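You operate a simulated robot arm through the tools that you are given. There is no shell and no other tool. Be economical: measure what you need, move in short steps, check, and stop when the job is done.

The job below is to be done with a simulated two-armed robot. You get a single attempt, and the scene is never put back.

JOB
Hold the tall block, brush glue on its top end and lay the square plate on it.
Fine: load the white-tipped brush at the small tray and stand it back. A coat counts when it lies all over at full strength: go over it till it gets no stronger.

Only the result counts: the job must be done as asked and must still hold three seconds after the hand-in. Knocking over, shifting, dropping, spilling or breaking anything else fails it.

ROBOT AND FRAMES
Two 7-joint arms with two-finger parallel grippers on one trunk, on a base that drives. Base frame: it is fixed to the floor where the robot stands at the start and does not move with it; the origin is under the middle of the robot, x ahead of it, y to its left, z up; the surface under the hand at the start is at about z = 860. Units: mm, rad, N and s.
The left shoulder is at the start at [60, 143, 926], the right one opposite. With the tool pointing down near the work surface each hand reaches from about 300 to 720 mm from the robot's upright axis, wherever it stands, measured 20 degrees to its own side. Places, roughly: green brush holder [600, 200, 900]; small glue tray [400, 0, 900]; square plate (6x6x2 cm) [900, 0, 900]; tall block (4x4x9 cm) [800, 0, 900]; top end of the tall block [800, 0, 900]; white-tipped brush (3x3x16 cm) [600, 200, 900]. Payload 1.57 kg a hand.
Tool frame (each hand has its own): the origin (TCP) lies between the finger pads and is the grasp point; the fingertips stand 30 mm ahead of it; z points along the fingers, y is the line along which they close. The gripper opens to 110 mm. The fingers are 24 mm wide and 12 mm thick; the gripper's body (48 by 112 mm) begins 78 mm behind the TCP.
Orientation is told as [roll, pitch, yaw] about the base's x, y, z axes, in that order, counted from this pose: with the fingers straight down and closing along the base's y, the tool's x points along the base's -x, its y along +y and its z along -z.

CONTROLS
- The arms move only by the tool move_arm. It takes "left_motion", "right_motion" or both (then of equal length, played together; a hand with none holds still); each is a list of rows, each a list of 7 numbers: the shift along the tool's x, y, z in units of 20 mm (1.0 is 20 mm), then the turn, a rotation vector about the tool's x, y, z in units of 6 degrees (1.0 is 6 degrees), then the gripper command, from -1 (shut) to 1 (fully open), values between in proportion. In form: [[dx, dy, dz, rx, ry, rz, grip], ...]. A call has 1 to 10 rows; each row shifts and turns the commanded pose from where the row before left it, along the tool's axes as they then stand. A call with a number of a shift or a turn outside -1 to 1 is refused whole. Rows are played at 5 a second. More than 50 mm and 0.15 rad between two rows, or a gripper value outside its range, and nothing of the call is played. A pose out of reach is approached as far as the arm can. The call stops where the force on the tool passes 40 N (or 10 N more than at its start, if that is more) or the arm is blocked; 0.2 s more then pass. The fingers move at their own pace (about 45 mm/s each) and stop on an object; they squeeze with about 28 N. The grip force told is the motor's: it shows also when the fingers shut on nothing. Time passes only in rows, and 0.2 s behind the last, so rows that do not move let the fingers close. It gives the time, the measured TCP pose, the force on the tool (base axes), the opening and the grip force at its end, in the units of the frame above (readings bear some noise), with the torque about the TCP (base axes, N m) and any sound that the robot's microphone picked up.
- Cameras (640 x 400 px; columns grow to the right, rows downward): "scene" is now at [48.4, 9.8, 1536.3]; the picture's right is [0.11, -0.99, 0.00], its down [-0.74, -0.08, -0.67] and it looks along [0.67, 0.08, -0.74] (base axes); focal length 291 px, centre (320, 200). "left" rides on the left gripper at [70, -16, -141] in its tool frame; the picture's right is [0.23, 0.97, 0.00], its down [-0.86, 0.20, -0.48] and it looks along [-0.47, 0.11, 0.88] (tool axes); focal length 222 px, centre (320, 200). "right" rides on the right gripper at [70, 16, -141] in its tool frame; the picture's right is [-0.23, 0.97, 0.00], its down [-0.86, -0.20, -0.48] and it looks along [-0.47, -0.11, 0.88] (tool axes); focal length 222 px, centre (320, 200). There is no depth. A picture from a camera that has moved, and an enlarged one, comes with that camera's place and axes in the base frame and with its lens.
- capture(camera): a new picture of that camera. No time passes.
- lift_body(by): slides the trunk up (or, below 0, down) by that many mm; the arms and the scene camera ride with it, the base frame stays. It gives what a move gives, with no picture.
- drive_base(legs): drives the robot by 1 to 6 legs, each [ahead, left, turn to the left] in mm, mm and rad, along the robot's own axes; the way and the turn of a leg run together, so that a leg with both is an arc; at most 1500 mm and 3.142 rad a leg. The arms and the cameras ride along, it lands a little off, and it stops where it bumps. It gives what a move gives.
- aim_head(pan, tilt): turns the head with the scene camera to pan (to the left, within 1.501 rad either way) and tilt (down, from -0.506 to 1.204), counted from straight ahead of the robot. It gives what a move gives.
- enlarge(camera, box): a new picture of the part [left, top, right, bottom] of that camera's present view, enlarged. No time passes.
- hand_in(): hands the job in; it is judged then, once.

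Work in short steps. Places have to be worked out from the pictures, the camera data and where the tool is seen: move nearer, look again, correct. Check each grasp and each placing, and mend what went wrong. You have 120 turns and 108 pictures in all, those below and enlarged ones among them. Open the grippers and draw the arms clear of the work before you hand the job in, unless the task says otherwise; then end with one line.

The tools are called after "Request:" by a JSON object that holds its "method" and its "body". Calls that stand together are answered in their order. move_arm: Moves the arms, as the interface text tells. Its arguments: {"type":"object","properties":{"left_motion":{"type":"array","items":{"type":"array","items":{"type":"number"}}},"right_motion":{"type":"array","items":{"type":"array","items":{"type":"number"}}}},"required":[]} The other tools are called the same way: lift_body (by) slides the trunk up or down; drive_base (legs) drives the base; aim_head (pan, tilt) turns the head that bears the scene camera; capture (camera) takes a picture; enlarge (camera, box) takes an enlarged picture of a part of a camera's view; hand_in () hands the job in.

At the start:

```text
t: 0.0
left_position: [542.3, 299.0, 999.9]
left_orientation: [0.001, 0.0, -0.002]
left_contact_force: [-0.6, -0.5, 0.2]
left_torque: [0.02, -0.01, 0.01]
left_width: 110.1
left_grip_force: 0.0
right_position: [489.7, -135.3, 1000.4]
right_orientation: [0.0, 0.0, -0.001]
right_contact_force: [-0.5, 0.1, -0.4]
right_torque: [-0.01, 0.0, -0.04]
right_width: 110.1
right_grip_force: 0.2
trunk travel left (down, up): [-525.0, 65.0]
robot x, y, heading: [1.3, 2.2, 0.002]
head pan, tilt: [0.113, 0.836]
```

scene: 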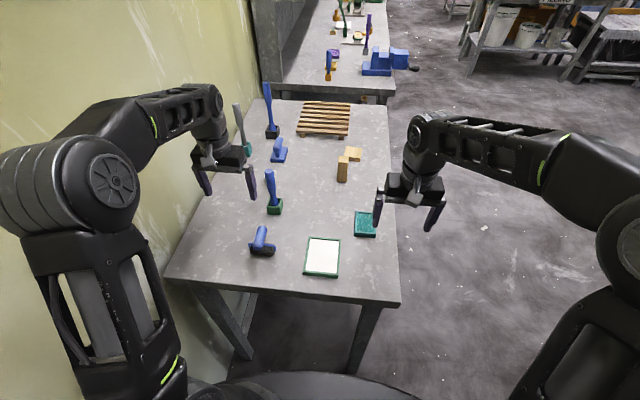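
right: 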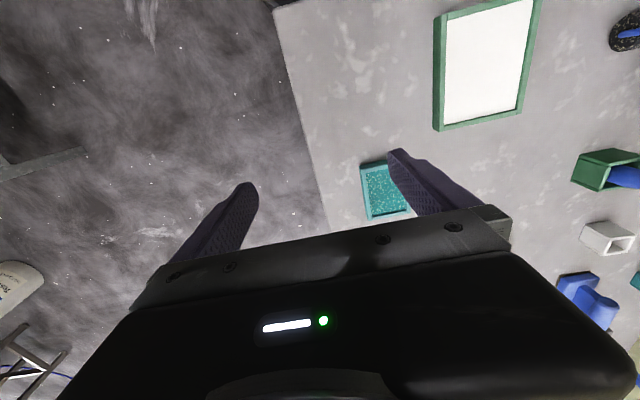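
left: 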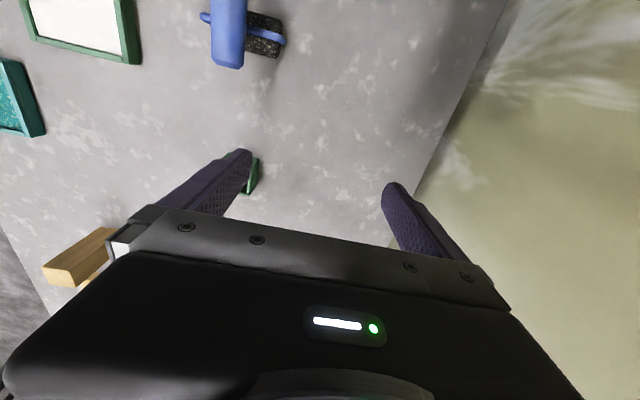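

The scene shows two trays, several brushes and two wooden blocks. I take an enlarged look to identify each.

Request:
{"method": "enlarge", "body": {"camera": "scene", "box": [220, 70, 420, 195]}}

Request:
{"method": "enlarge", "body": {"camera": "scene", "box": [220, 165, 420, 290]}}

Request:
{"method": "enlarge", "body": {"camera": "scene", "box": [250, 0, 450, 125]}}

```text
3.20 times, centred on (320, 132) of scene
camera zoom: at [48.4, 9.8, 1536.3], right [0.11, -0.99, 0.0], down [-0.74, -0.08, -0.67], along [0.67, 0.08, -0.74], focal length 932 px, centre (320, 416)
```

zoom: 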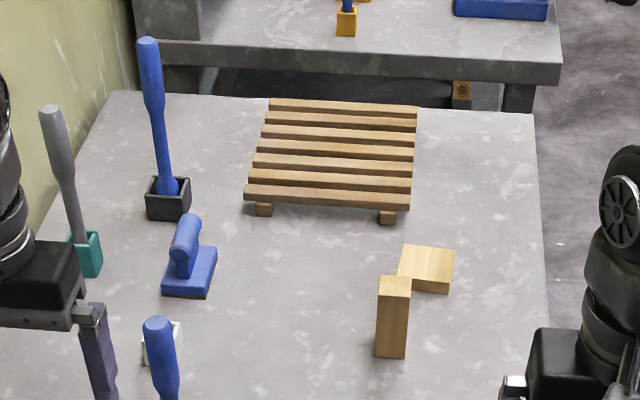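

```text
3.20 times, centred on (320, 228) of scene
camera zoom: at [48.4, 9.8, 1536.3], right [0.11, -0.99, 0.0], down [-0.74, -0.08, -0.67], along [0.67, 0.08, -0.74], focal length 932 px, centre (320, 112)
```

zoom: 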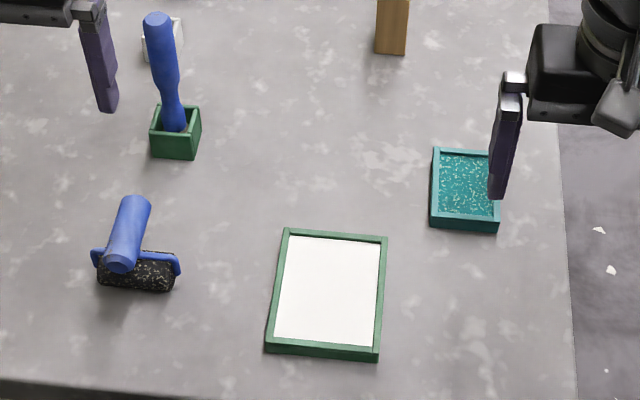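

```text
3.20 times, centred on (350, 62) of scene
camera zoom: at [48.4, 9.8, 1536.3], right [0.11, -0.99, 0.0], down [-0.74, -0.08, -0.67], along [0.67, 0.08, -0.74], focal length 932 px, centre (224, 640)
```

zoom: 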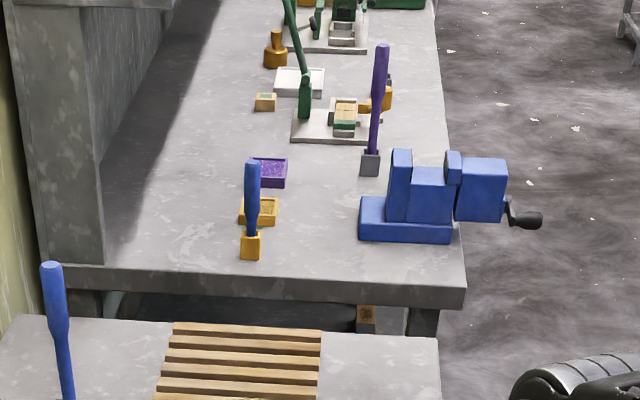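

I judge: white-tip brush in green holder at ~(595,212), white tray at ~(453,53), teal tray at ~(581,-59), block ~(762,19), plate ~(878,-10). The table is best worked from its open right side, so I first look to the right for free floor.

Request:
{"method": "aim_head", "body": {"pan": -1.2, "tilt": 0.6}}

Request:
{"method": "capture", "body": {"camera": "scene"}}

```text
t: 1.5
left_position: [542.2, 300.3, 999.3]
left_orientation: [0.0, 0.001, 0.001]
left_contact_force: [0.2, -0.5, -0.4]
left_torque: [0.02, -0.01, 0.03]
left_width: 110.1
left_grip_force: 0.2
right_position: [490.1, -135.6, 999.8]
right_orientation: [0.001, -0.001, 0.0]
right_contact_force: [0.4, 0.0, 0.1]
right_torque: [-0.01, -0.02, 0.02]
right_width: 110.0
right_grip_force: 0.0
trunk travel left (down, up): [-525.0, 65.0]
robot x, y, heading: [1.4, 4.1, 0.004]
head pan, tilt: [-1.201, 0.6]
```

```text
101 pictures are left
camera scene: at [2.1, -81.4, 1556.2], right [-0.93, -0.36, 0.0], down [-0.2, 0.53, -0.82], along [0.3, -0.77, -0.57], focal length 291 px, centre (320, 200)
```

scene: 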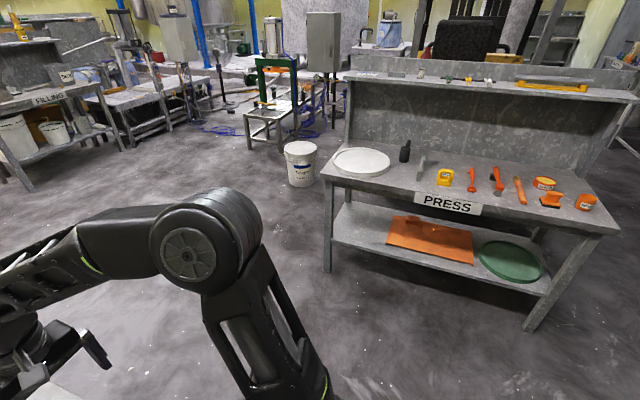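

Floor is free to about y=-1350. I raise the trunk and both hands so they clear the brushes before driving right.

Request:
{"method": "lift_body", "body": {"by": 60}}

Request:
{"method": "move_arm", "body": {"left_motion": [[0, 0, -1, 0, 0, 0, 1], [0, 0, -1, 0, 0, 0, 1], [0, 0, -1, 0, 0, 0, 1], [0, 0, -1, 0, 0, 0, 1]], "right_motion": [[0, 0, -1, 0, 0, 0, 1], [0, 0, -1, 0, 0, 0, 1], [0, 0, -1, 0, 0, 0, 1], [0, 0, -1, 0, 0, 0, 1]]}}

Request:
{"method": "drive_base", "body": {"legs": [[0, -700, 0], [0, 0, 1.57]]}}

Request:
{"method": "aim_head", "body": {"pan": -0.7, "tilt": 0.7}}

Request:
{"method": "capture", "body": {"camera": "scene"}}

```text
t: 2.5
left_position: [543.4, 299.6, 1059.1]
left_orientation: [-0.001, 0.0, 0.0]
left_contact_force: [0.0, 0.2, -0.1]
left_torque: [-0.01, 0.01, 0.0]
left_width: 110.1
left_grip_force: 0.1
right_position: [489.7, -136.3, 1060.3]
right_orientation: [0.001, 0.0, -0.002]
right_contact_force: [0.0, -0.4, 0.6]
right_torque: [0.0, 0.0, 0.0]
right_width: 109.8
right_grip_force: 0.0
trunk travel left (down, up): [-585.0, 5.0]
robot x, y, heading: [-6.1, -1.4, 0.0]
head pan, tilt: [-1.201, 0.6]
```

```text
t: 3.5
left_position: [542.5, 299.9, 1140.8]
left_orientation: [0.002, -0.002, 0.002]
left_contact_force: [-0.9, -0.2, -0.3]
left_torque: [-0.02, 0.02, -0.08]
left_width: 109.8
left_grip_force: 0.1
right_position: [489.2, -135.1, 1139.6]
right_orientation: [0.002, 0.001, 0.0]
right_contact_force: [0.3, -0.2, 0.4]
right_torque: [0.04, 0.02, -0.01]
right_width: 110.2
right_grip_force: 0.1
trunk travel left (down, up): [-585.0, 5.0]
robot x, y, heading: [0.7, -0.7, -0.0]
head pan, tilt: [-1.201, 0.6]
```

```text
t: 11.2
left_position: [-303.7, -164.4, 1140.0]
left_orientation: [-0.001, 0.002, 1.579]
left_contact_force: [-0.2, 0.4, -0.9]
left_torque: [-0.01, -0.01, -0.02]
left_width: 110.0
left_grip_force: 0.1
right_position: [132.7, -213.9, 1139.3]
right_orientation: [0.001, 0.0, 1.577]
right_contact_force: [-0.4, 0.1, -0.1]
right_torque: [0.03, 0.0, 0.01]
right_width: 110.0
right_grip_force: 0.0
trunk travel left (down, up): [-585.0, 5.0]
robot x, y, heading: [2.4, -700.9, 1.577]
head pan, tilt: [-1.201, 0.6]
```

```text
t: 12.1
left_position: [-303.5, -164.3, 1139.6]
left_orientation: [0.001, 0.0, 1.578]
left_contact_force: [0.4, 0.0, 0.3]
left_torque: [0.01, -0.03, -0.04]
left_width: 109.8
left_grip_force: 0.0
right_position: [133.0, -214.1, 1139.2]
right_orientation: [-0.001, 0.001, 1.579]
right_contact_force: [-0.3, -0.7, -0.5]
right_torque: [0.03, 0.01, 0.0]
right_width: 109.9
right_grip_force: 0.0
trunk travel left (down, up): [-585.0, 5.0]
robot x, y, heading: [0.9, -705.7, 1.575]
head pan, tilt: [-0.7, 0.7]
```

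```text
100 pictures are left
camera scene: at [55.4, -667.9, 1607.6], right [0.77, -0.64, 0.0], down [-0.41, -0.5, -0.77], along [0.49, 0.59, -0.64], focal length 291 px, centre (320, 200)
```

scene: 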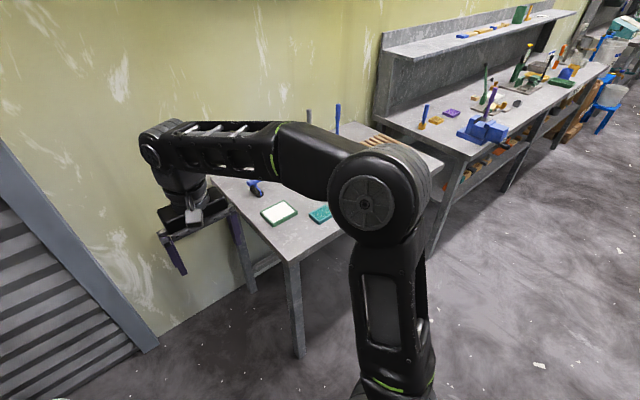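

Turned; path along the table's right side is clear. I slide to x≈640.

Request:
{"method": "drive_base", "body": {"legs": [[0, -640, 0]]}}

Request:
{"method": "aim_head", "body": {"pan": 0.0, "tilt": 0.8}}

Request:
{"method": "capture", "body": {"camera": "scene"}}

```text
t: 15.7
left_position: [340.9, -158.0, 1139.9]
left_orientation: [0.0, -0.001, 1.572]
left_contact_force: [0.1, 0.0, -0.3]
left_torque: [0.02, -0.03, -0.04]
left_width: 109.8
left_grip_force: 0.1
right_position: [775.6, -210.6, 1139.3]
right_orientation: [-0.001, 0.0, 1.574]
right_contact_force: [0.9, 0.4, 0.2]
right_torque: [-0.03, 0.02, -0.03]
right_width: 110.1
right_grip_force: 0.2
trunk travel left (down, up): [-585.0, 5.0]
robot x, y, heading: [645.1, -704.3, 1.571]
head pan, tilt: [-0.7, 0.7]
```

```text
t: 16.7
left_position: [339.8, -160.3, 1139.8]
left_orientation: [-0.001, 0.0, 1.573]
left_contact_force: [0.1, -0.4, -0.4]
left_torque: [-0.01, 0.01, -0.01]
left_width: 110.1
left_grip_force: 0.1
right_position: [776.0, -210.7, 1140.7]
right_orientation: [0.0, 0.0, 1.574]
right_contact_force: [-0.1, 0.6, 0.3]
right_torque: [0.02, 0.02, 0.02]
right_width: 110.3
right_grip_force: 0.0
trunk travel left (down, up): [-585.0, 5.0]
robot x, y, heading: [641.0, -697.4, 1.574]
head pan, tilt: [0.0, 0.799]
```

```text
99 pictures are left
camera scene: at [641.7, -649.6, 1599.3], right [1.0, 0.0, 0.0], down [0.0, -0.72, -0.7], along [0.0, 0.7, -0.72], focal length 291 px, centre (320, 200)
```

scene: 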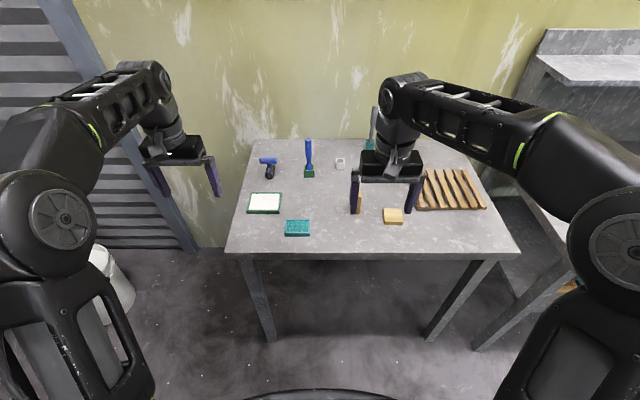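

Objects are in front now. I drive ahead 250 to bring all within reach, then look again.

Request:
{"method": "drive_base", "body": {"legs": [[250, 0, 0]]}}

Request:
{"method": "aim_head", "body": {"pan": 0.0, "tilt": 0.95}}

Request:
{"method": "capture", "body": {"camera": "scene"}}

Request:
{"method": "capture", "body": {"camera": "right"}}

Request:
{"method": "capture", "body": {"camera": "left"}}

```text
t: 18.6
left_position: [339.5, 91.0, 1139.2]
left_orientation: [-0.001, 0.001, 1.574]
left_contact_force: [-0.1, 0.8, -0.4]
left_torque: [-0.04, 0.02, -0.05]
left_width: 109.8
left_grip_force: 0.1
right_position: [775.2, 40.3, 1139.7]
right_orientation: [-0.001, 0.001, 1.576]
right_contact_force: [-0.3, 1.1, 0.2]
right_torque: [-0.02, 0.0, 0.01]
right_width: 109.8
right_grip_force: 0.2
trunk travel left (down, up): [-585.0, 5.0]
robot x, y, heading: [641.4, -452.6, 1.572]
head pan, tilt: [0.0, 0.799]
```

```text
t: 19.3
left_position: [339.6, 90.2, 1141.9]
left_orientation: [0.001, -0.003, 1.574]
left_contact_force: [0.2, -0.4, 0.3]
left_torque: [0.01, -0.02, -0.03]
left_width: 109.9
left_grip_force: 0.1
right_position: [774.7, 39.1, 1140.4]
right_orientation: [0.0, 0.001, 1.574]
right_contact_force: [1.0, -0.1, 0.0]
right_torque: [0.0, -0.01, 0.02]
right_width: 110.1
right_grip_force: 0.0
trunk travel left (down, up): [-585.0, 5.0]
robot x, y, heading: [642.9, -454.2, 1.573]
head pan, tilt: [0.0, 0.949]
```

```text
98 pictures are left
camera scene: at [641.0, -407.5, 1587.8], right [1.0, 0.0, 0.0], down [0.0, -0.81, -0.58], along [0.0, 0.58, -0.81], focal length 291 px, centre (320, 200)
```

scene: 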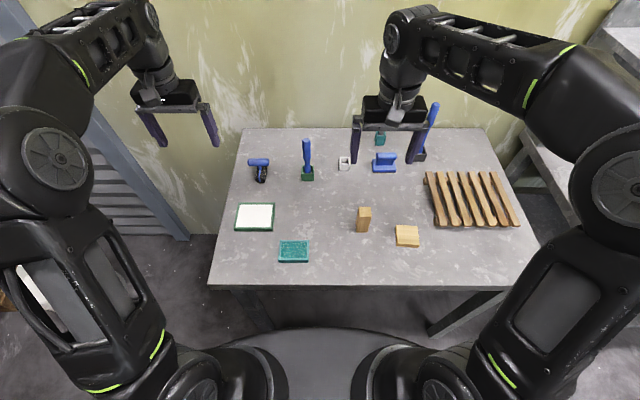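

```text
97 pictures are left
camera right: at [757.6, -30.0, 1281.8], right [-0.97, 0.22, 0.0], down [0.2, 0.86, 0.48], along [0.11, 0.47, -0.88], focal length 222 px, centre (320, 200)
```

right: 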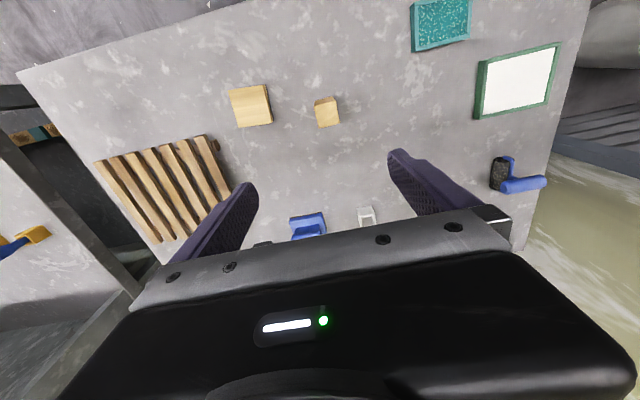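

```text
96 pictures are left
camera left: at [355.2, 19.4, 1281.1], right [-0.97, -0.23, 0.0], down [-0.2, 0.85, 0.48], along [-0.11, 0.47, -0.88], focal length 222 px, centre (320, 200)
```

left: 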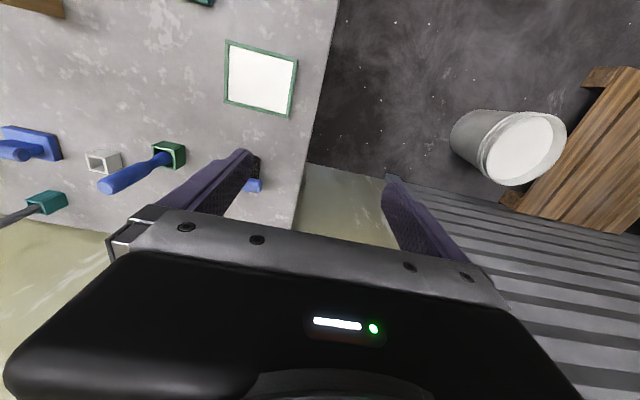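

I zoom in to measure the things on the table from here.

Request:
{"method": "enlarge", "body": {"camera": "scene", "box": [225, 125, 385, 225]}}

Request:
{"method": "enlarge", "body": {"camera": "scene", "box": [225, 180, 435, 311]}}

Request:
{"method": "enlarge", "body": {"camera": "left", "box": [0, 0, 320, 200]}}

```text
4.00 times, centred on (305, 175) of scene
camera zoom: at [641.0, -407.5, 1587.8], right [1.0, 0.0, 0.0], down [0.0, -0.81, -0.58], along [0.0, 0.58, -0.81], focal length 1165 px, centre (380, 300)
```

zoom: 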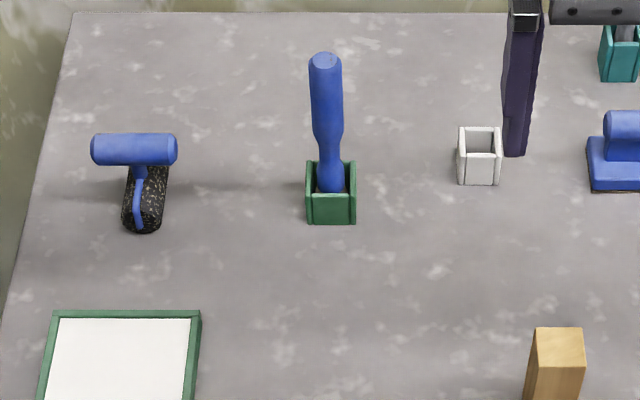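

```text
3.05 times, centred on (330, 246) of scene
camera zoom: at [641.0, -407.5, 1587.8], right [1.0, 0.0, 0.0], down [0.0, -0.81, -0.58], along [0.0, 0.58, -0.81], focal length 888 px, centre (290, 61)
```

zoom: 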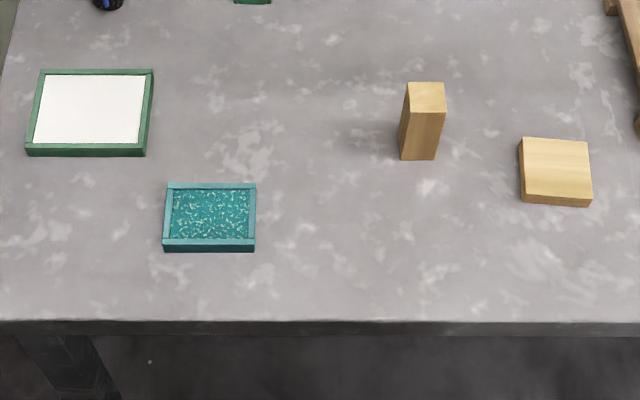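

```text
2.00 times, centred on (160, 100) of left
camera zoom: at [355.2, 19.4, 1281.1], right [-0.97, -0.23, 0.0], down [-0.2, 0.85, 0.48], along [-0.11, 0.47, -0.88], focal length 444 px, centre (640, 400)
```

zoom: 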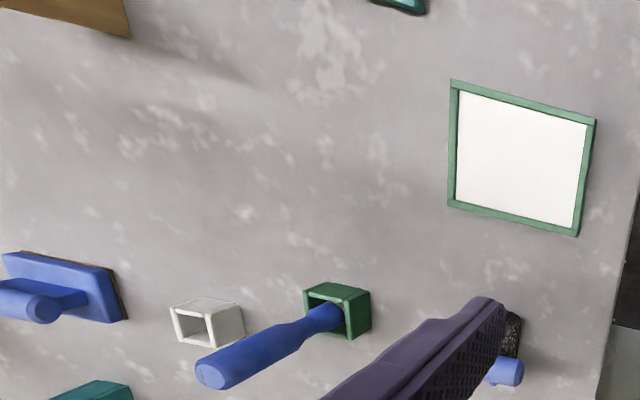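

Rounded places match the white-filled green tray (449,44) as the small glue tray and the brush in the green holder at (602,198), top at z≈1025. I bring the left hand above the brush.

Request:
{"method": "move_arm", "body": {"left_motion": [[-0.5, -1, 0, 0, 0, 0, 1], [-0.5, -1, 0, 0, 0, 0, 1], [-0.5, -1, 0, 0, 0, 0, 1], [-0.5, -1, 0, 0, 0, 0, 1], [-0.5, -1, 0, 0, 0, 0, 1], [-0.5, -1, 0, 0, 0, 0, 1], [-0.5, -1, 0, 0, 0, 0, 1], [-0.5, -1, 0, 0, 0, 0, 1], [-0.5, -1, 0, 0, 0, 0, 1], [-0.5, -1, 0, 0, 0, 0, 1]]}}

Request:
{"method": "move_arm", "body": {"left_motion": [[-0.2, -1, 0, 0, 0, 0, 0.3], [-0.2, -1, 0, 0, 0, 0, 0.3], [0, -1, 0, 0, 0, 0, 0.3], [0, 0, 0, 0, 0, 0, 0.3]]}}

Request:
{"method": "capture", "body": {"camera": "left"}}

Request:
{"method": "capture", "body": {"camera": "scene"}}

```text
t: 21.5
left_position: [369.5, 105.3, 1139.6]
left_orientation: [0.001, -0.005, 1.575]
left_contact_force: [0.2, 0.0, -0.2]
left_torque: [0.0, -0.03, 0.0]
left_width: 110.0
left_grip_force: 0.0
left hand out of reach, approached as far as the arm can: row 2, 3, 4, 5, 6, 7, 8, 9, 10
right_position: [774.3, 39.4, 1139.6]
right_orientation: [0.0, -0.001, 1.574]
right_contact_force: [-0.6, -0.1, 0.8]
right_torque: [0.03, -0.01, -0.01]
right_width: 110.2
right_grip_force: 0.0
trunk travel left (down, up): [-585.0, 5.0]
robot x, y, heading: [642.7, -450.2, 1.578]
head pan, tilt: [0.0, 0.949]
```

```text
t: 22.5
left_position: [409.0, 108.4, 1139.8]
left_orientation: [0.0, 0.001, 1.577]
left_contact_force: [0.5, 0.5, 0.1]
left_torque: [0.02, 0.01, 0.0]
left_width: 71.5
left_grip_force: 0.1
left hand out of reach, approached as far as the arm can: row 2
right_position: [774.8, 39.9, 1138.8]
right_orientation: [0.0, 0.0, 1.574]
right_contact_force: [-0.3, 0.3, -0.3]
right_torque: [-0.01, 0.01, 0.03]
right_width: 110.3
right_grip_force: 0.1
trunk travel left (down, up): [-585.0, 5.0]
robot x, y, heading: [640.4, -453.9, 1.577]
head pan, tilt: [0.0, 0.949]
```

```text
92 pictures are left
camera left: at [425.5, 38.3, 1279.4], right [-0.97, -0.23, 0.0], down [-0.2, 0.85, 0.48], along [-0.11, 0.47, -0.88], focal length 222 px, centre (320, 200)
```

left: 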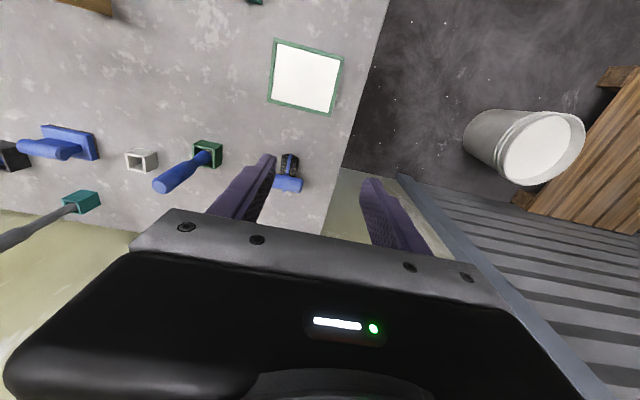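

```text
91 pictures are left
camera scene: at [640.3, -407.2, 1587.8], right [1.0, 0.0, 0.0], down [0.0, -0.81, -0.58], along [0.0, 0.58, -0.81], focal length 291 px, centre (320, 200)
```

scene: 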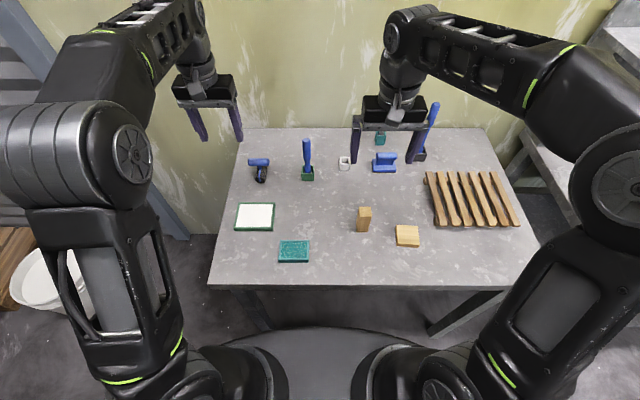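

The reach limit at this height is y≈108; I instead go lower and slide in horizontally onto the brush. First to (602,105,985) in front of the brush.

Request:
{"method": "move_arm", "body": {"left_motion": [[0, -1, 0.77, 0, 0, 0, 0.3], [0, -1, 0.77, 0, 0, 0, 0.3], [0, -1, 0.77, 0, 0, 0, 0.3], [0, -1, 0.77, 0, 0, 0, 0.3], [0, -1, 0.77, 0, 0, 0, 0.3], [0, -1, 0.77, 0, 0, 0, 0.3], [0, -1, 0.77, 0, 0, 0, 0.3], [0, -1, 0.77, 0, 0, 0, 0.3], [0, -1, 0.77, 0, 0, 0, 0.3], [0, -0.65, 0.77, 0, 0, 0, 0.3]]}}

Request:
{"method": "capture", "body": {"camera": "left"}}

Request:
{"method": "capture", "body": {"camera": "scene"}}

```text
t: 24.7
left_position: [603.6, 110.3, 984.1]
left_orientation: [0.0, -0.002, 1.575]
left_contact_force: [1.5, -0.1, -0.4]
left_torque: [-0.01, -0.01, -0.04]
left_width: 71.7
left_grip_force: 0.1
right_position: [774.8, 39.8, 1140.6]
right_orientation: [0.0, -0.001, 1.575]
right_contact_force: [0.0, -0.4, 0.1]
right_torque: [-0.05, 0.01, -0.01]
right_width: 110.0
right_grip_force: 0.1
trunk travel left (down, up): [-585.0, 5.0]
robot x, y, heading: [645.7, -449.5, 1.576]
head pan, tilt: [0.0, 0.949]
```

```text
90 pictures are left
camera left: at [619.8, 39.5, 1125.5], right [-0.97, -0.23, 0.0], down [-0.2, 0.85, 0.48], along [-0.11, 0.47, -0.88], focal length 222 px, centre (320, 200)
```

left: 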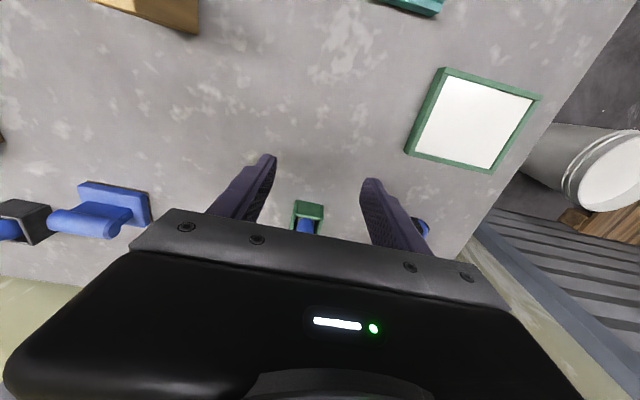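

```text
89 pictures are left
camera scene: at [641.2, -406.9, 1587.8], right [1.0, 0.0, 0.0], down [0.0, -0.81, -0.58], along [0.0, 0.58, -0.81], focal length 291 px, centre (320, 200)
```

scene: 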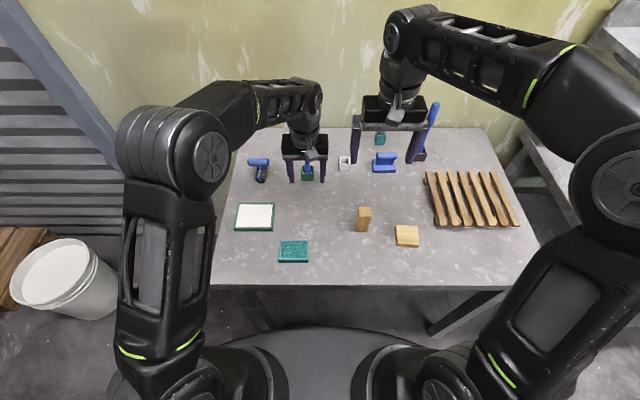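

Brush is centred between the fingers. I slide forward onto it.

Request:
{"method": "move_arm", "body": {"left_motion": [[-1, 0, 0, 0, 0, 0, 0.3], [-1, 0, 0, 0, 0, 0, 0.3], [-1, 0, 0, 0, 0, 0, 0.3], [-1, 0, 0, 0, 0, 0, 0.3]]}}

Request:
{"method": "capture", "body": {"camera": "left"}}

Request:
{"method": "enlarge", "body": {"camera": "scene", "box": [225, 80, 385, 180]}}

```text
t: 25.7
left_position: [602.5, 189.8, 986.0]
left_orientation: [0.0, -0.001, 1.574]
left_contact_force: [0.1, 0.4, 0.2]
left_torque: [-0.04, 0.02, 0.01]
left_width: 71.5
left_grip_force: 0.2
right_position: [774.0, 39.8, 1139.7]
right_orientation: [0.001, 0.001, 1.573]
right_contact_force: [0.3, -0.2, 0.4]
right_torque: [-0.02, 0.01, 0.0]
right_width: 109.9
right_grip_force: 0.0
trunk travel left (down, up): [-585.0, 5.0]
robot x, y, heading: [643.9, -452.9, 1.576]
head pan, tilt: [0.0, 0.949]
```

```text
88 pictures are left
camera left: at [618.7, 119.9, 1126.1], right [-0.97, -0.23, 0.0], down [-0.2, 0.85, 0.48], along [-0.11, 0.47, -0.88], focal length 222 px, centre (320, 200)
```

left: 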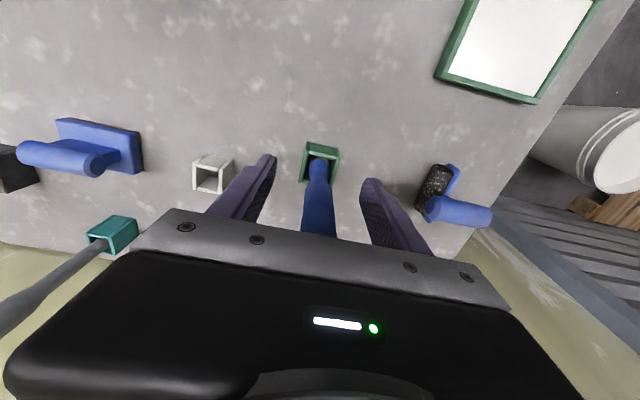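

```text
4.00 times, centred on (305, 130) of scene
camera zoom: at [641.0, -406.6, 1587.8], right [1.0, 0.0, 0.0], down [0.0, -0.81, -0.58], along [0.0, 0.58, -0.81], focal length 1165 px, centre (380, 480)
```

zoom: 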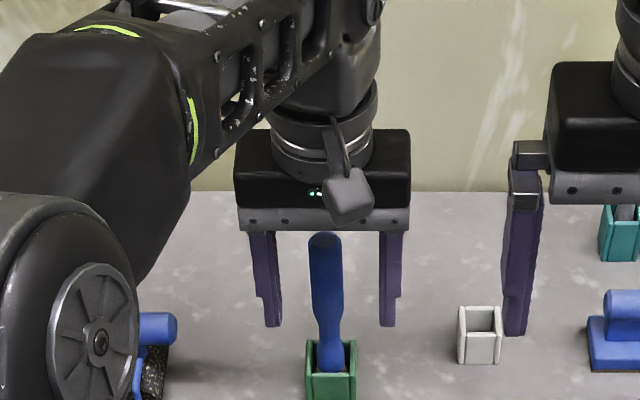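

Brush at about (601,197); I go 7 mm further and close the fingers.

Request:
{"method": "move_arm", "body": {"left_motion": [[-0.35, 0, 0, 0, 0, 0, 0.3], [0, 0, 0, 0, 0, 0, -1], [0, 0, 0, 0, 0, 0, -1], [0, 0, 0, 0, 0, 0, -1], [0, 0, 0, 0, 0, 0, -1], [0, 0, 0, 0, 0, 0, -1]]}}

Request:
{"method": "capture", "body": {"camera": "left"}}

```text
t: 27.1
left_position: [602.6, 196.3, 985.8]
left_orientation: [0.001, 0.002, 1.575]
left_contact_force: [-3.4, -0.4, 0.1]
left_torque: [-0.02, 0.35, 0.03]
left_width: 22.6
left_grip_force: 28.0
right_position: [774.7, 39.8, 1140.0]
right_orientation: [-0.001, 0.0, 1.574]
right_contact_force: [0.5, -0.2, -0.2]
right_torque: [0.02, 0.01, 0.01]
right_width: 109.9
right_grip_force: 0.1
trunk travel left (down, up): [-585.0, 5.0]
robot x, y, heading: [641.0, -454.0, 1.575]
head pan, tilt: [0.0, 0.949]
```

```text
86 pictures are left
camera left: at [618.4, 126.4, 1126.0], right [-0.97, -0.23, 0.0], down [-0.2, 0.85, 0.48], along [-0.11, 0.47, -0.88], focal length 222 px, centre (320, 200)
```

left: 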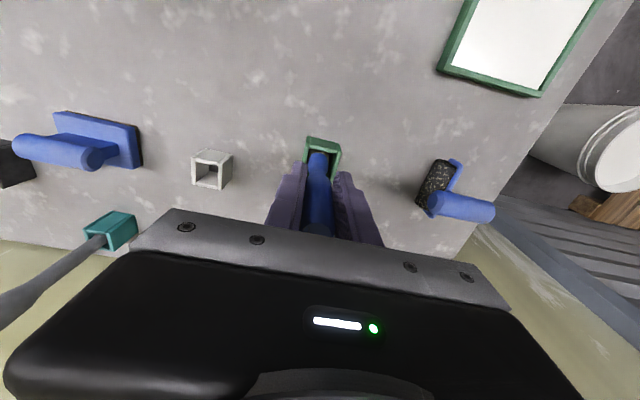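

Gripped (22.6 mm). A small -x relief, then lift gently and check.

Request:
{"method": "move_arm", "body": {"left_motion": [[0, 0.05, 0, 0, 0, 0, -1], [0, 0, -0.5, 0, 0, 0, -1], [0, 0, -0.5, 0, 0, 0, -1], [0, 0, -0.5, 0, 0, 0, -1], [0, 0, -0.5, 0, 0, 0, -1]]}}

Request:
{"method": "enlarge", "body": {"camera": "scene", "box": [225, 80, 385, 180]}}

```text
t: 28.3
left_position: [601.2, 195.6, 1025.2]
left_orientation: [0.001, -0.003, 1.575]
left_contact_force: [0.0, -0.2, 0.0]
left_torque: [0.02, 0.04, 0.02]
left_width: 22.7
left_grip_force: 28.0
right_position: [775.0, 39.4, 1140.0]
right_orientation: [0.0, 0.001, 1.575]
right_contact_force: [0.0, -0.3, 0.7]
right_torque: [0.0, 0.0, 0.0]
right_width: 110.2
right_grip_force: 0.0
trunk travel left (down, up): [-585.0, 5.0]
robot x, y, heading: [642.5, -452.3, 1.574]
head pan, tilt: [0.0, 0.949]
```

```text
4.00 times, centred on (305, 130) of scene
camera zoom: at [641.5, -407.5, 1587.8], right [1.0, 0.0, 0.0], down [0.0, -0.81, -0.58], along [0.0, 0.58, -0.81], focal length 1165 px, centre (380, 480)
```

zoom: 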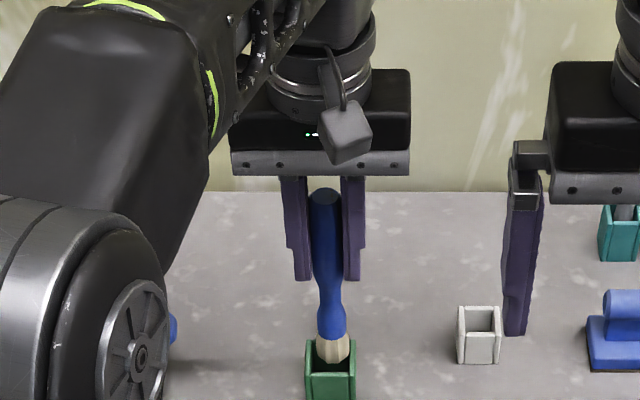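

White tip confirmed and the holder stayed. I lift 30 more, pull back in y, then traverse to over the white tray.

Request:
{"method": "move_arm", "body": {"left_motion": [[0, 0, -1, 0, 0, 0, -1], [0, 0, -1, 0, 0, 0, -1], [1, 0, -0.5, 0, 0, 0, -1], [1, 0, 0, 0, 0, 0, -1], [1, 0, 0, 0, 0, 0, -1], [1, 0, 0, 0, 0, 0, -1], [1, 0, 0, 0, 0, 0, -1], [1, 0.6, 0, 0, 0, 0, -1], [1, 1, 0, 0, 0, 0, -1], [0.5, 1, 0, 0, 0, 0, -1]]}}

Request:
{"method": "move_arm", "body": {"left_motion": [[0, 1, 0, 0, 0, 0, -1], [0, 1, 0, 0, 0, 0, -1], [0, 1, 0, 0, 0, 0, -1], [0, 1, 0, 0, 0, 0, -1], [0, 1, 0, 0, 0, 0, -1], [0, 0, 0, 0, 0, 0, -1]]}}

Request:
{"method": "capture", "body": {"camera": "scene"}}

Request:
{"method": "capture", "body": {"camera": "left"}}

```text
t: 30.5
left_position: [548.8, 45.6, 1036.1]
left_orientation: [0.001, -0.002, 1.575]
left_contact_force: [0.7, 0.6, 0.3]
left_torque: [0.01, 0.02, -0.01]
left_width: 22.8
left_grip_force: 28.5
left hand out of reach, approached as far as the arm can: row 1, 2
right_position: [773.6, 38.7, 1139.6]
right_orientation: [0.0, 0.001, 1.573]
right_contact_force: [0.4, -0.1, 0.7]
right_torque: [-0.01, -0.04, -0.01]
right_width: 109.7
right_grip_force: 0.1
trunk travel left (down, up): [-585.0, 5.0]
robot x, y, heading: [641.5, -449.5, 1.578]
head pan, tilt: [0.0, 0.949]
```

```text
t: 31.9
left_position: [450.2, 45.9, 1035.4]
left_orientation: [-0.001, -0.001, 1.574]
left_contact_force: [0.6, 0.9, -0.2]
left_torque: [0.0, -0.03, 0.02]
left_width: 22.6
left_grip_force: 27.8
right_position: [774.1, 39.0, 1139.7]
right_orientation: [0.0, 0.001, 1.574]
right_contact_force: [-0.1, 0.4, 0.4]
right_torque: [0.01, 0.02, 0.01]
right_width: 110.1
right_grip_force: 0.0
trunk travel left (down, up): [-585.0, 5.0]
robot x, y, heading: [641.2, -453.1, 1.576]
head pan, tilt: [0.0, 0.949]
```

```text
84 pictures are left
camera scene: at [641.3, -407.2, 1587.8], right [1.0, 0.0, 0.0], down [0.0, -0.81, -0.58], along [0.0, 0.58, -0.81], focal length 291 px, centre (320, 200)
```

scene: 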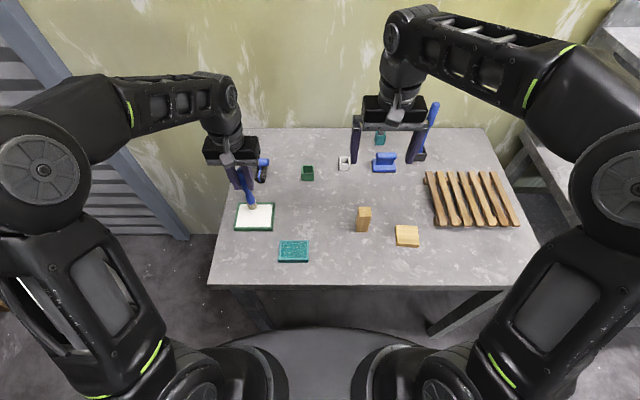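

```text
83 pictures are left
camera left: at [466.1, -25.0, 1176.5], right [-0.97, -0.23, 0.0], down [-0.2, 0.85, 0.48], along [-0.11, 0.47, -0.88], focal length 222 px, centre (320, 200)
```

left: 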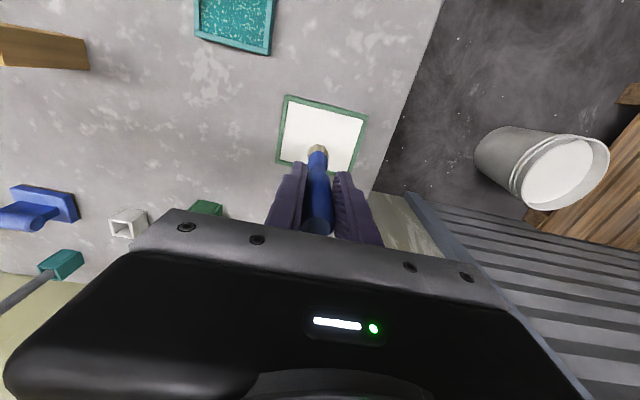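

The tip is over the tray centre. I lower in small steps, watching the force.

Request:
{"method": "move_arm", "body": {"left_motion": [[0, 0, 1, 0, 0, 0, -1], [0, 0, 0.75, 0, 0, 0, -1], [0, 0, 0.25, 0, 0, 0, -1]]}}

Request:
{"method": "enlarge", "body": {"camera": "scene", "box": [180, 150, 340, 250]}}

```text
t: 32.7
left_position: [450.1, 44.9, 998.4]
left_orientation: [0.001, -0.008, 1.573]
left_contact_force: [-1.8, -0.3, 29.3]
left_torque: [0.25, -0.22, -0.08]
left_width: 22.3
left_grip_force: 27.8
right_position: [774.7, 37.4, 1140.3]
right_orientation: [-0.001, -0.003, 1.575]
right_contact_force: [0.1, 0.0, 0.6]
right_torque: [0.02, 0.01, -0.01]
right_width: 110.0
right_grip_force: 0.1
trunk travel left (down, up): [-585.0, 5.0]
robot x, y, heading: [641.7, -452.0, 1.576]
head pan, tilt: [0.0, 0.949]
```

```text
4.00 times, centred on (260, 200) of scene
camera zoom: at [641.6, -409.7, 1588.4], right [1.0, 0.0, 0.0], down [0.0, -0.81, -0.58], along [0.0, 0.58, -0.81], focal length 1165 px, centre (560, 200)
```

zoom: 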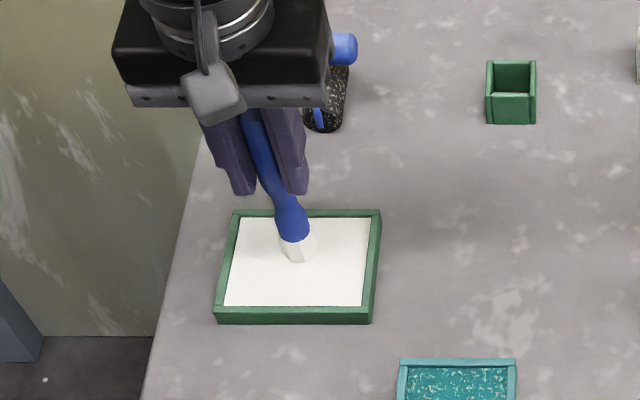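

Contact with 29 N. I ease up ~2.5 mm and stir lightly within the glue.

Request:
{"method": "move_arm", "body": {"left_motion": [[0, 0, -0.12, 0, 0, 0, -1], [0.5, 0, 0, 0, 0, 0, -1], [0, 0.5, 0, 0, 0, 0, -1], [-0.5, 0, 0, 0, 0, 0, -1], [0, -0.5, 0, 0, 0, 0, -1]]}}

Request:
{"method": "move_arm", "body": {"left_motion": [[0, 0, -1, 0, 0, 0, -1], [0, 0, -1, 0, 0, 0, -1], [0, 0, -0.5, 0, 0, 0, -1]]}}

Request:
{"method": "enlarge", "body": {"camera": "scene", "box": [180, 150, 340, 250]}}

Request:
{"method": "enlarge", "body": {"camera": "left", "box": [240, 100, 400, 200]}}

```text
t: 33.9
left_position: [449.0, 45.4, 999.1]
left_orientation: [0.002, -0.001, 1.576]
left_contact_force: [-3.1, 0.1, 11.8]
left_torque: [0.15, 0.51, 0.05]
left_width: 22.5
left_grip_force: 27.1
right_position: [774.5, 39.8, 1141.4]
right_orientation: [0.0, 0.0, 1.574]
right_contact_force: [-0.9, 0.6, -0.5]
right_torque: [0.01, -0.02, 0.01]
right_width: 109.7
right_grip_force: 0.1
trunk travel left (down, up): [-585.0, 5.0]
robot x, y, heading: [637.6, -452.1, 1.578]
head pan, tilt: [0.0, 0.949]
```

```text
t: 34.7
left_position: [448.4, 45.7, 1047.5]
left_orientation: [0.001, 0.001, 1.573]
left_contact_force: [-0.5, -0.1, -0.1]
left_torque: [-0.04, -0.05, -0.01]
left_width: 22.5
left_grip_force: 28.1
right_position: [774.0, 38.6, 1139.0]
right_orientation: [-0.001, 0.0, 1.571]
right_contact_force: [-0.2, 0.8, -0.1]
right_torque: [-0.01, -0.01, -0.02]
right_width: 110.1
right_grip_force: 0.1
trunk travel left (down, up): [-585.0, 5.0]
robot x, y, heading: [637.7, -448.9, 1.572]
head pan, tilt: [0.0, 0.949]
```

```text
4.00 times, centred on (260, 200) of scene
camera zoom: at [641.0, -407.4, 1587.8], right [1.0, 0.0, 0.0], down [0.0, -0.81, -0.58], along [0.0, 0.58, -0.81], focal length 1165 px, centre (560, 200)
```

zoom: 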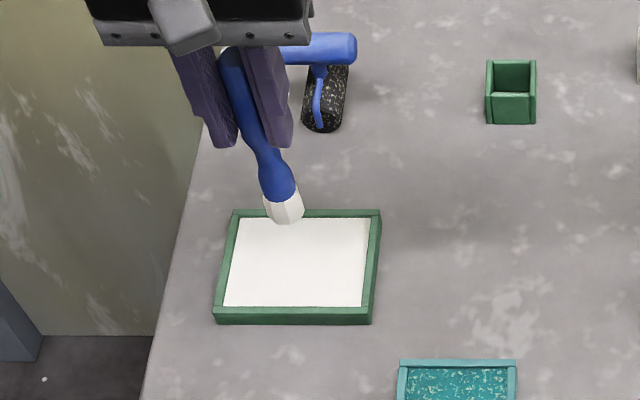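

```text
4.00 times, centred on (320, 150) of left
camera zoom: at [465.7, -24.6, 1189.4], right [-0.97, -0.23, 0.0], down [-0.2, 0.85, 0.48], along [-0.11, 0.47, -0.88], focal length 888 px, centre (320, 400)
```

zoom: 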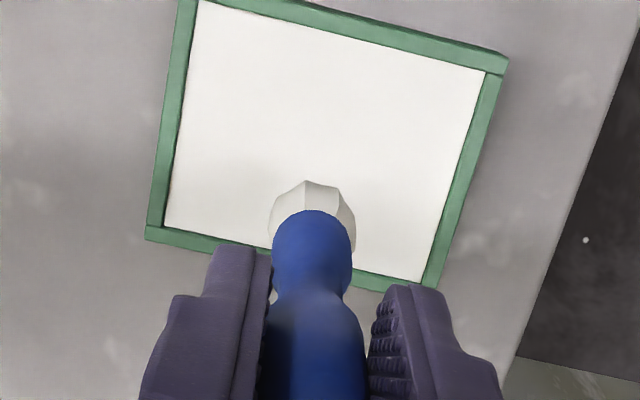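

The tip looks coated. Now the block: I zoom from both the scene and the right hand.

Request:
{"method": "enlarge", "body": {"camera": "scene", "box": [330, 185, 450, 260]}}

Request:
{"method": "enlarge", "body": {"camera": "right", "box": [200, 60, 400, 185]}}

```text
5.33 times, centred on (390, 222) of scene
camera zoom: at [641.0, -407.4, 1587.8], right [1.0, 0.0, 0.0], down [0.0, -0.81, -0.58], along [0.0, 0.58, -0.81], focal length 1554 px, centre (-53, 80)
```

zoom: 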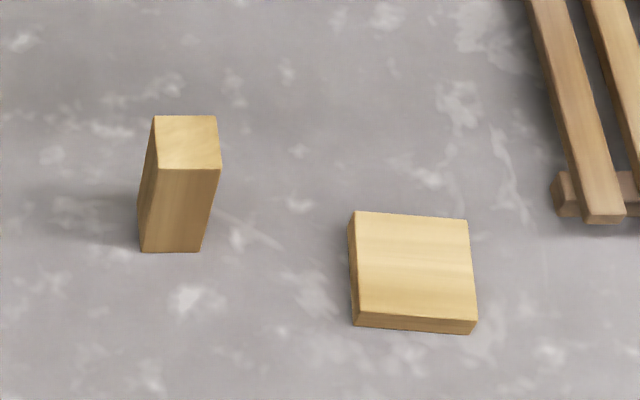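

```text
3.20 times, centred on (300, 122) of right
camera zoom: at [757.7, -29.9, 1281.7], right [-0.97, 0.22, 0.0], down [0.2, 0.86, 0.48], along [0.11, 0.47, -0.88], focal length 711 px, centre (384, 448)
```

zoom: 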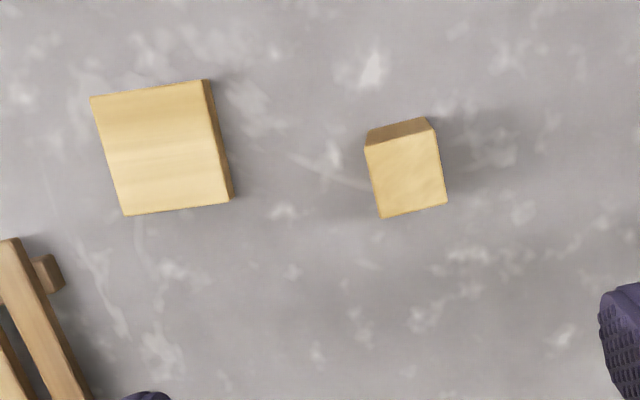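

Block centre ≈(760,17), ~32 mm square, top z≈943, axis-aligned. The right hand will hold it from the +x side, tilted 60° so the top stays free: first turn yaw back by 90°.

Request:
{"method": "move_arm", "body": {"right_motion": [[0, 0, 0, 0, 0, 1, 0.3], [0, 0, 0, 0, 0, 1, 0.3], [0, 0, 0, 0, 0, 1, 0.3], [0, 0, 0, 0, 0, 1, 0.3], [0, 0, 0, 0, 0, 1, 0.3], [0, 0, 0, 0, 0, 1, 0.3], [0, 0, 0, 0, 0, 1, 0.3], [0, 0, 0, 0, 0, 1, 0.3]]}}

Request:
{"method": "move_arm", "body": {"right_motion": [[0, 0, 0, 0, 0, 1, 0.3], [0, 0, 0, 0, 0, 1, 0.3], [0, 0, 0, 0, 0, 1, 0.3], [0, 0, 0, 0, 0, 1, 0.3], [0, 0, 0, 0, 0, 1, 0.3], [0, 0, 0, 0, 0, 1, 0.3], [0, 0, 0, 0, 0, 1, 0.3]]}}

Request:
{"method": "move_arm", "body": {"right_motion": [[-1, 0, 0, 0, 1, 0, 0.3], [-1, 0, 0, 0, 1, 0, 0.3], [-1, 0, 0, 0, 1, 0, 0.3], [0, 0, 0, 0, 1, 0, 0.3], [0, 0, 0, 0, 1, 0, 0.3]]}}

Request:
{"method": "capture", "body": {"camera": "scene"}}

```text
t: 36.5
left_position: [448.6, 46.9, 1047.1]
left_orientation: [-0.001, -0.001, 1.573]
left_contact_force: [-0.2, -0.9, 0.1]
left_torque: [0.0, -0.04, 0.02]
left_width: 22.8
left_grip_force: 27.7
right_position: [775.7, 39.5, 1139.4]
right_orientation: [0.0, -0.001, 0.736]
right_contact_force: [0.3, 0.3, 0.6]
right_torque: [-0.02, -0.02, -0.03]
right_width: 71.4
right_grip_force: 0.0
trunk travel left (down, up): [-585.0, 5.0]
robot x, y, heading: [640.3, -449.6, 1.574]
head pan, tilt: [0.0, 0.949]
```

```text
t: 38.1
left_position: [450.1, 46.1, 1048.0]
left_orientation: [0.0, -0.001, 1.573]
left_contact_force: [0.5, -0.1, 0.3]
left_torque: [-0.01, 0.01, 0.0]
left_width: 22.6
left_grip_force: 27.5
right_position: [774.7, 40.5, 1139.1]
right_orientation: [0.001, 0.001, 0.002]
right_contact_force: [-0.1, -0.2, -0.3]
right_torque: [0.0, 0.02, -0.01]
right_width: 71.5
right_grip_force: 0.1
trunk travel left (down, up): [-585.0, 5.0]
robot x, y, heading: [640.9, -453.8, 1.573]
head pan, tilt: [0.0, 0.949]
```

```text
t: 39.3
left_position: [451.1, 45.3, 1047.9]
left_orientation: [0.0, -0.001, 1.574]
left_contact_force: [-0.2, 0.2, 0.0]
left_torque: [-0.01, -0.02, 0.0]
left_width: 22.5
left_grip_force: 28.2
right_position: [834.2, 39.4, 1133.5]
right_orientation: [0.001, 0.522, 0.004]
right_contact_force: [-0.8, -0.9, -0.5]
right_torque: [-0.03, -0.03, 0.01]
right_width: 71.8
right_grip_force: 0.0
trunk travel left (down, up): [-585.0, 5.0]
robot x, y, heading: [637.5, -449.3, 1.571]
head pan, tilt: [0.0, 0.949]
```

```text
77 pictures are left
camera scene: at [641.7, -407.1, 1587.8], right [1.0, 0.0, 0.0], down [0.0, -0.81, -0.58], along [0.0, 0.58, -0.81], focal length 291 px, centre (320, 200)
```

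scene: 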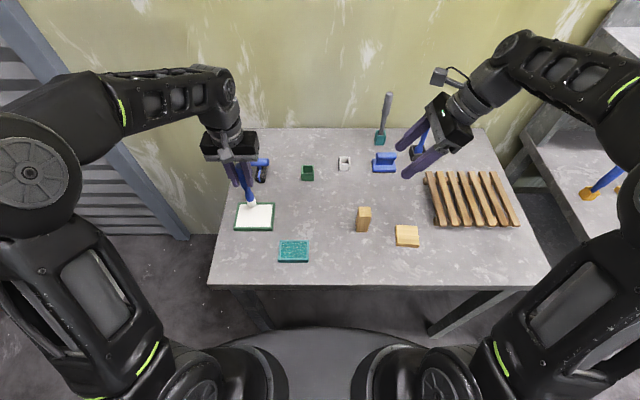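

Works well. I finish tilting to 60° and then descend toward the pre-grasp at (847,17,950).

Request:
{"method": "move_arm", "body": {"right_motion": [[0, 0, 0, 0, 1, 0, 0.3], [0, 0, 0, 0, 1, 0, 0.3], [0, 0, 0, 0, 1, 0, 0.3], [0, 0, 0, 0, 1, 0, 0.3], [0, 0, 0, 0, 1, 0, 0.3]]}}

Request:
{"method": "move_arm", "body": {"right_motion": [[-0.9, -0.11, 0.4, 0, 0, 0, 0.3], [-0.9, -0.11, 0.4, 0, 0, 0, 0.3], [-0.9, -0.11, 0.4, 0, 0, 0, 0.3], [-0.9, -0.11, 0.4, 0, 0, 0, 0.3], [-0.9, -0.11, 0.4, 0, 0, 0, 0.3], [-0.9, -0.11, 0.4, 0, 0, 0, 0.3]]}}

Request:
{"method": "capture", "body": {"camera": "scene"}}

Request:
{"method": "capture", "body": {"camera": "right"}}

```text
t: 40.5
left_position: [450.0, 46.4, 1047.5]
left_orientation: [0.001, 0.0, 1.575]
left_contact_force: [-0.7, 0.2, -0.6]
left_torque: [0.02, 0.02, 0.01]
left_width: 22.4
left_grip_force: 28.5
right_position: [834.7, 40.2, 1133.6]
right_orientation: [0.002, 1.049, 0.006]
right_contact_force: [-0.5, -0.3, -0.3]
right_torque: [-0.02, -0.02, 0.01]
right_width: 71.6
right_grip_force: 0.1
trunk travel left (down, up): [-585.0, 5.0]
robot x, y, heading: [642.3, -448.6, 1.573]
head pan, tilt: [0.0, 0.949]
```

```text
t: 41.9
left_position: [449.9, 45.5, 1049.0]
left_orientation: [0.0, -0.001, 1.576]
left_contact_force: [-0.5, -0.2, -1.1]
left_torque: [-0.03, 0.02, 0.01]
left_width: 22.3
left_grip_force: 28.2
right_position: [845.7, 26.7, 1015.6]
right_orientation: [0.0, 1.048, 0.004]
right_contact_force: [0.1, -1.0, -0.2]
right_torque: [0.01, 0.02, -0.02]
right_width: 71.6
right_grip_force: 0.0
trunk travel left (down, up): [-585.0, 5.0]
robot x, y, heading: [644.6, -450.9, 1.571]
head pan, tilt: [0.0, 0.949]
```

```text
76 pictures are left
camera scene: at [641.2, -407.0, 1587.8], right [1.0, 0.0, 0.0], down [0.0, -0.81, -0.58], along [0.0, 0.58, -0.81], focal length 291 px, centre (320, 200)
```

scene: 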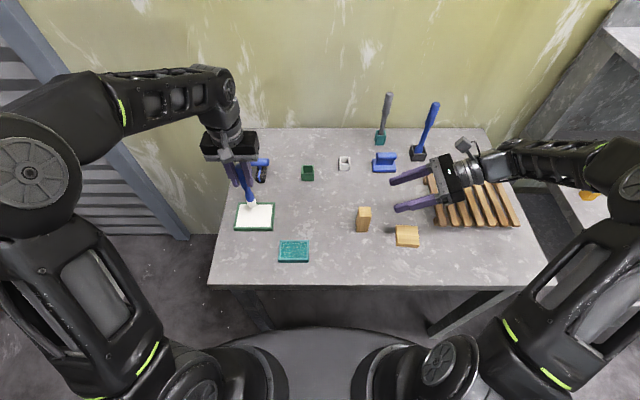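

```text
75 pictures are left
camera right: at [932.9, 43.7, 1147.3], right [0.11, 0.97, -0.2], down [0.84, -0.2, -0.5], along [-0.53, -0.11, -0.84], focal length 222 px, centre (320, 200)
```

right: 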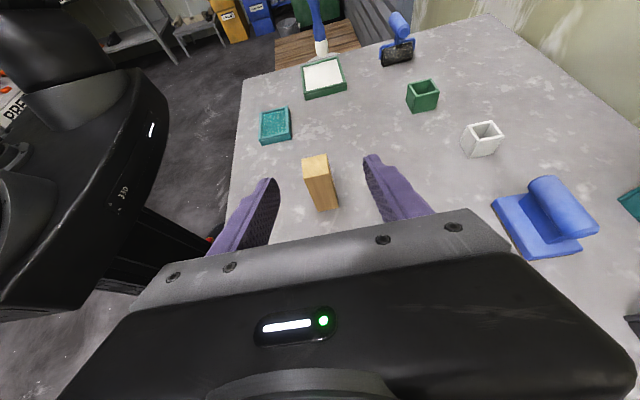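

I continue down to pre-grasp and centre in y.

Request:
{"method": "move_arm", "body": {"right_motion": [[-0.94, -0.17, 0.54, 0, 0, 0, 0.3], [-0.94, -0.17, 0.54, 0, 0, 0, 0.3], [-0.94, -0.16, 0.54, 0, 0, 0, 0.3], [0, 0, 0, 0, 0, 0, 0.3]]}}

Request:
{"method": "capture", "body": {"camera": "right"}}

Request:
{"method": "enlarge", "body": {"camera": "scene", "box": [320, 150, 480, 250]}}

```text
t: 42.9
left_position: [448.5, 47.1, 1048.8]
left_orientation: [0.0, -0.001, 1.575]
left_contact_force: [-0.4, -0.3, -0.8]
left_torque: [0.01, 0.01, 0.02]
left_width: 22.1
left_grip_force: 27.9
right_position: [846.5, 17.6, 951.2]
right_orientation: [0.001, 1.048, 0.002]
right_contact_force: [-0.1, 0.5, 0.4]
right_torque: [0.01, 0.03, -0.01]
right_width: 71.5
right_grip_force: 0.0
trunk travel left (down, up): [-585.0, 5.0]
robot x, y, heading: [639.1, -449.6, 1.574]
head pan, tilt: [0.0, 0.949]
```

```text
74 pictures are left
camera right: at [933.4, 34.2, 1082.9], right [0.11, 0.97, -0.2], down [0.84, -0.2, -0.5], along [-0.53, -0.11, -0.84], focal length 222 px, centre (320, 200)
```

right: 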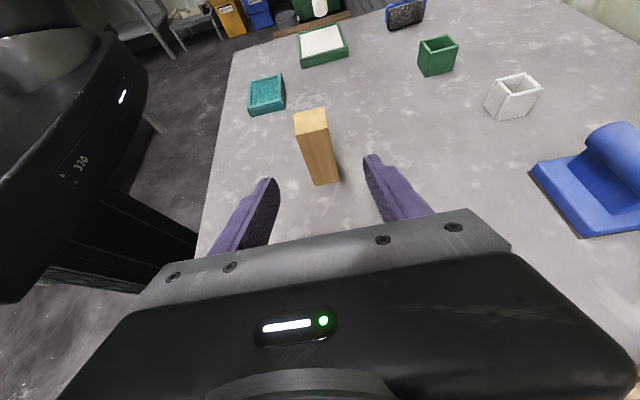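

```text
4.00 times, centred on (400, 200) of scene
camera zoom: at [640.8, -407.4, 1587.8], right [1.0, 0.0, 0.0], down [0.0, -0.81, -0.58], along [0.0, 0.58, -0.81], focal length 1165 px, centre (0, 200)
```

zoom: 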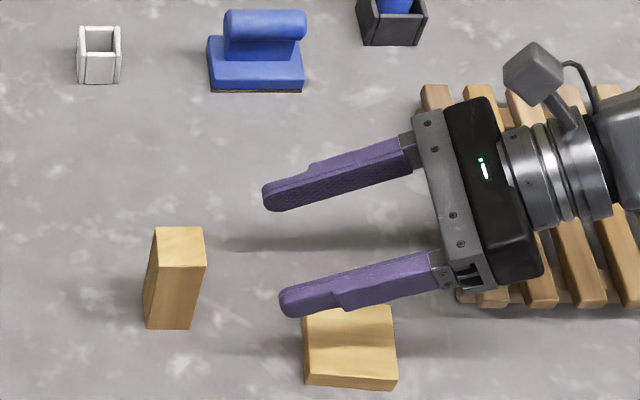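

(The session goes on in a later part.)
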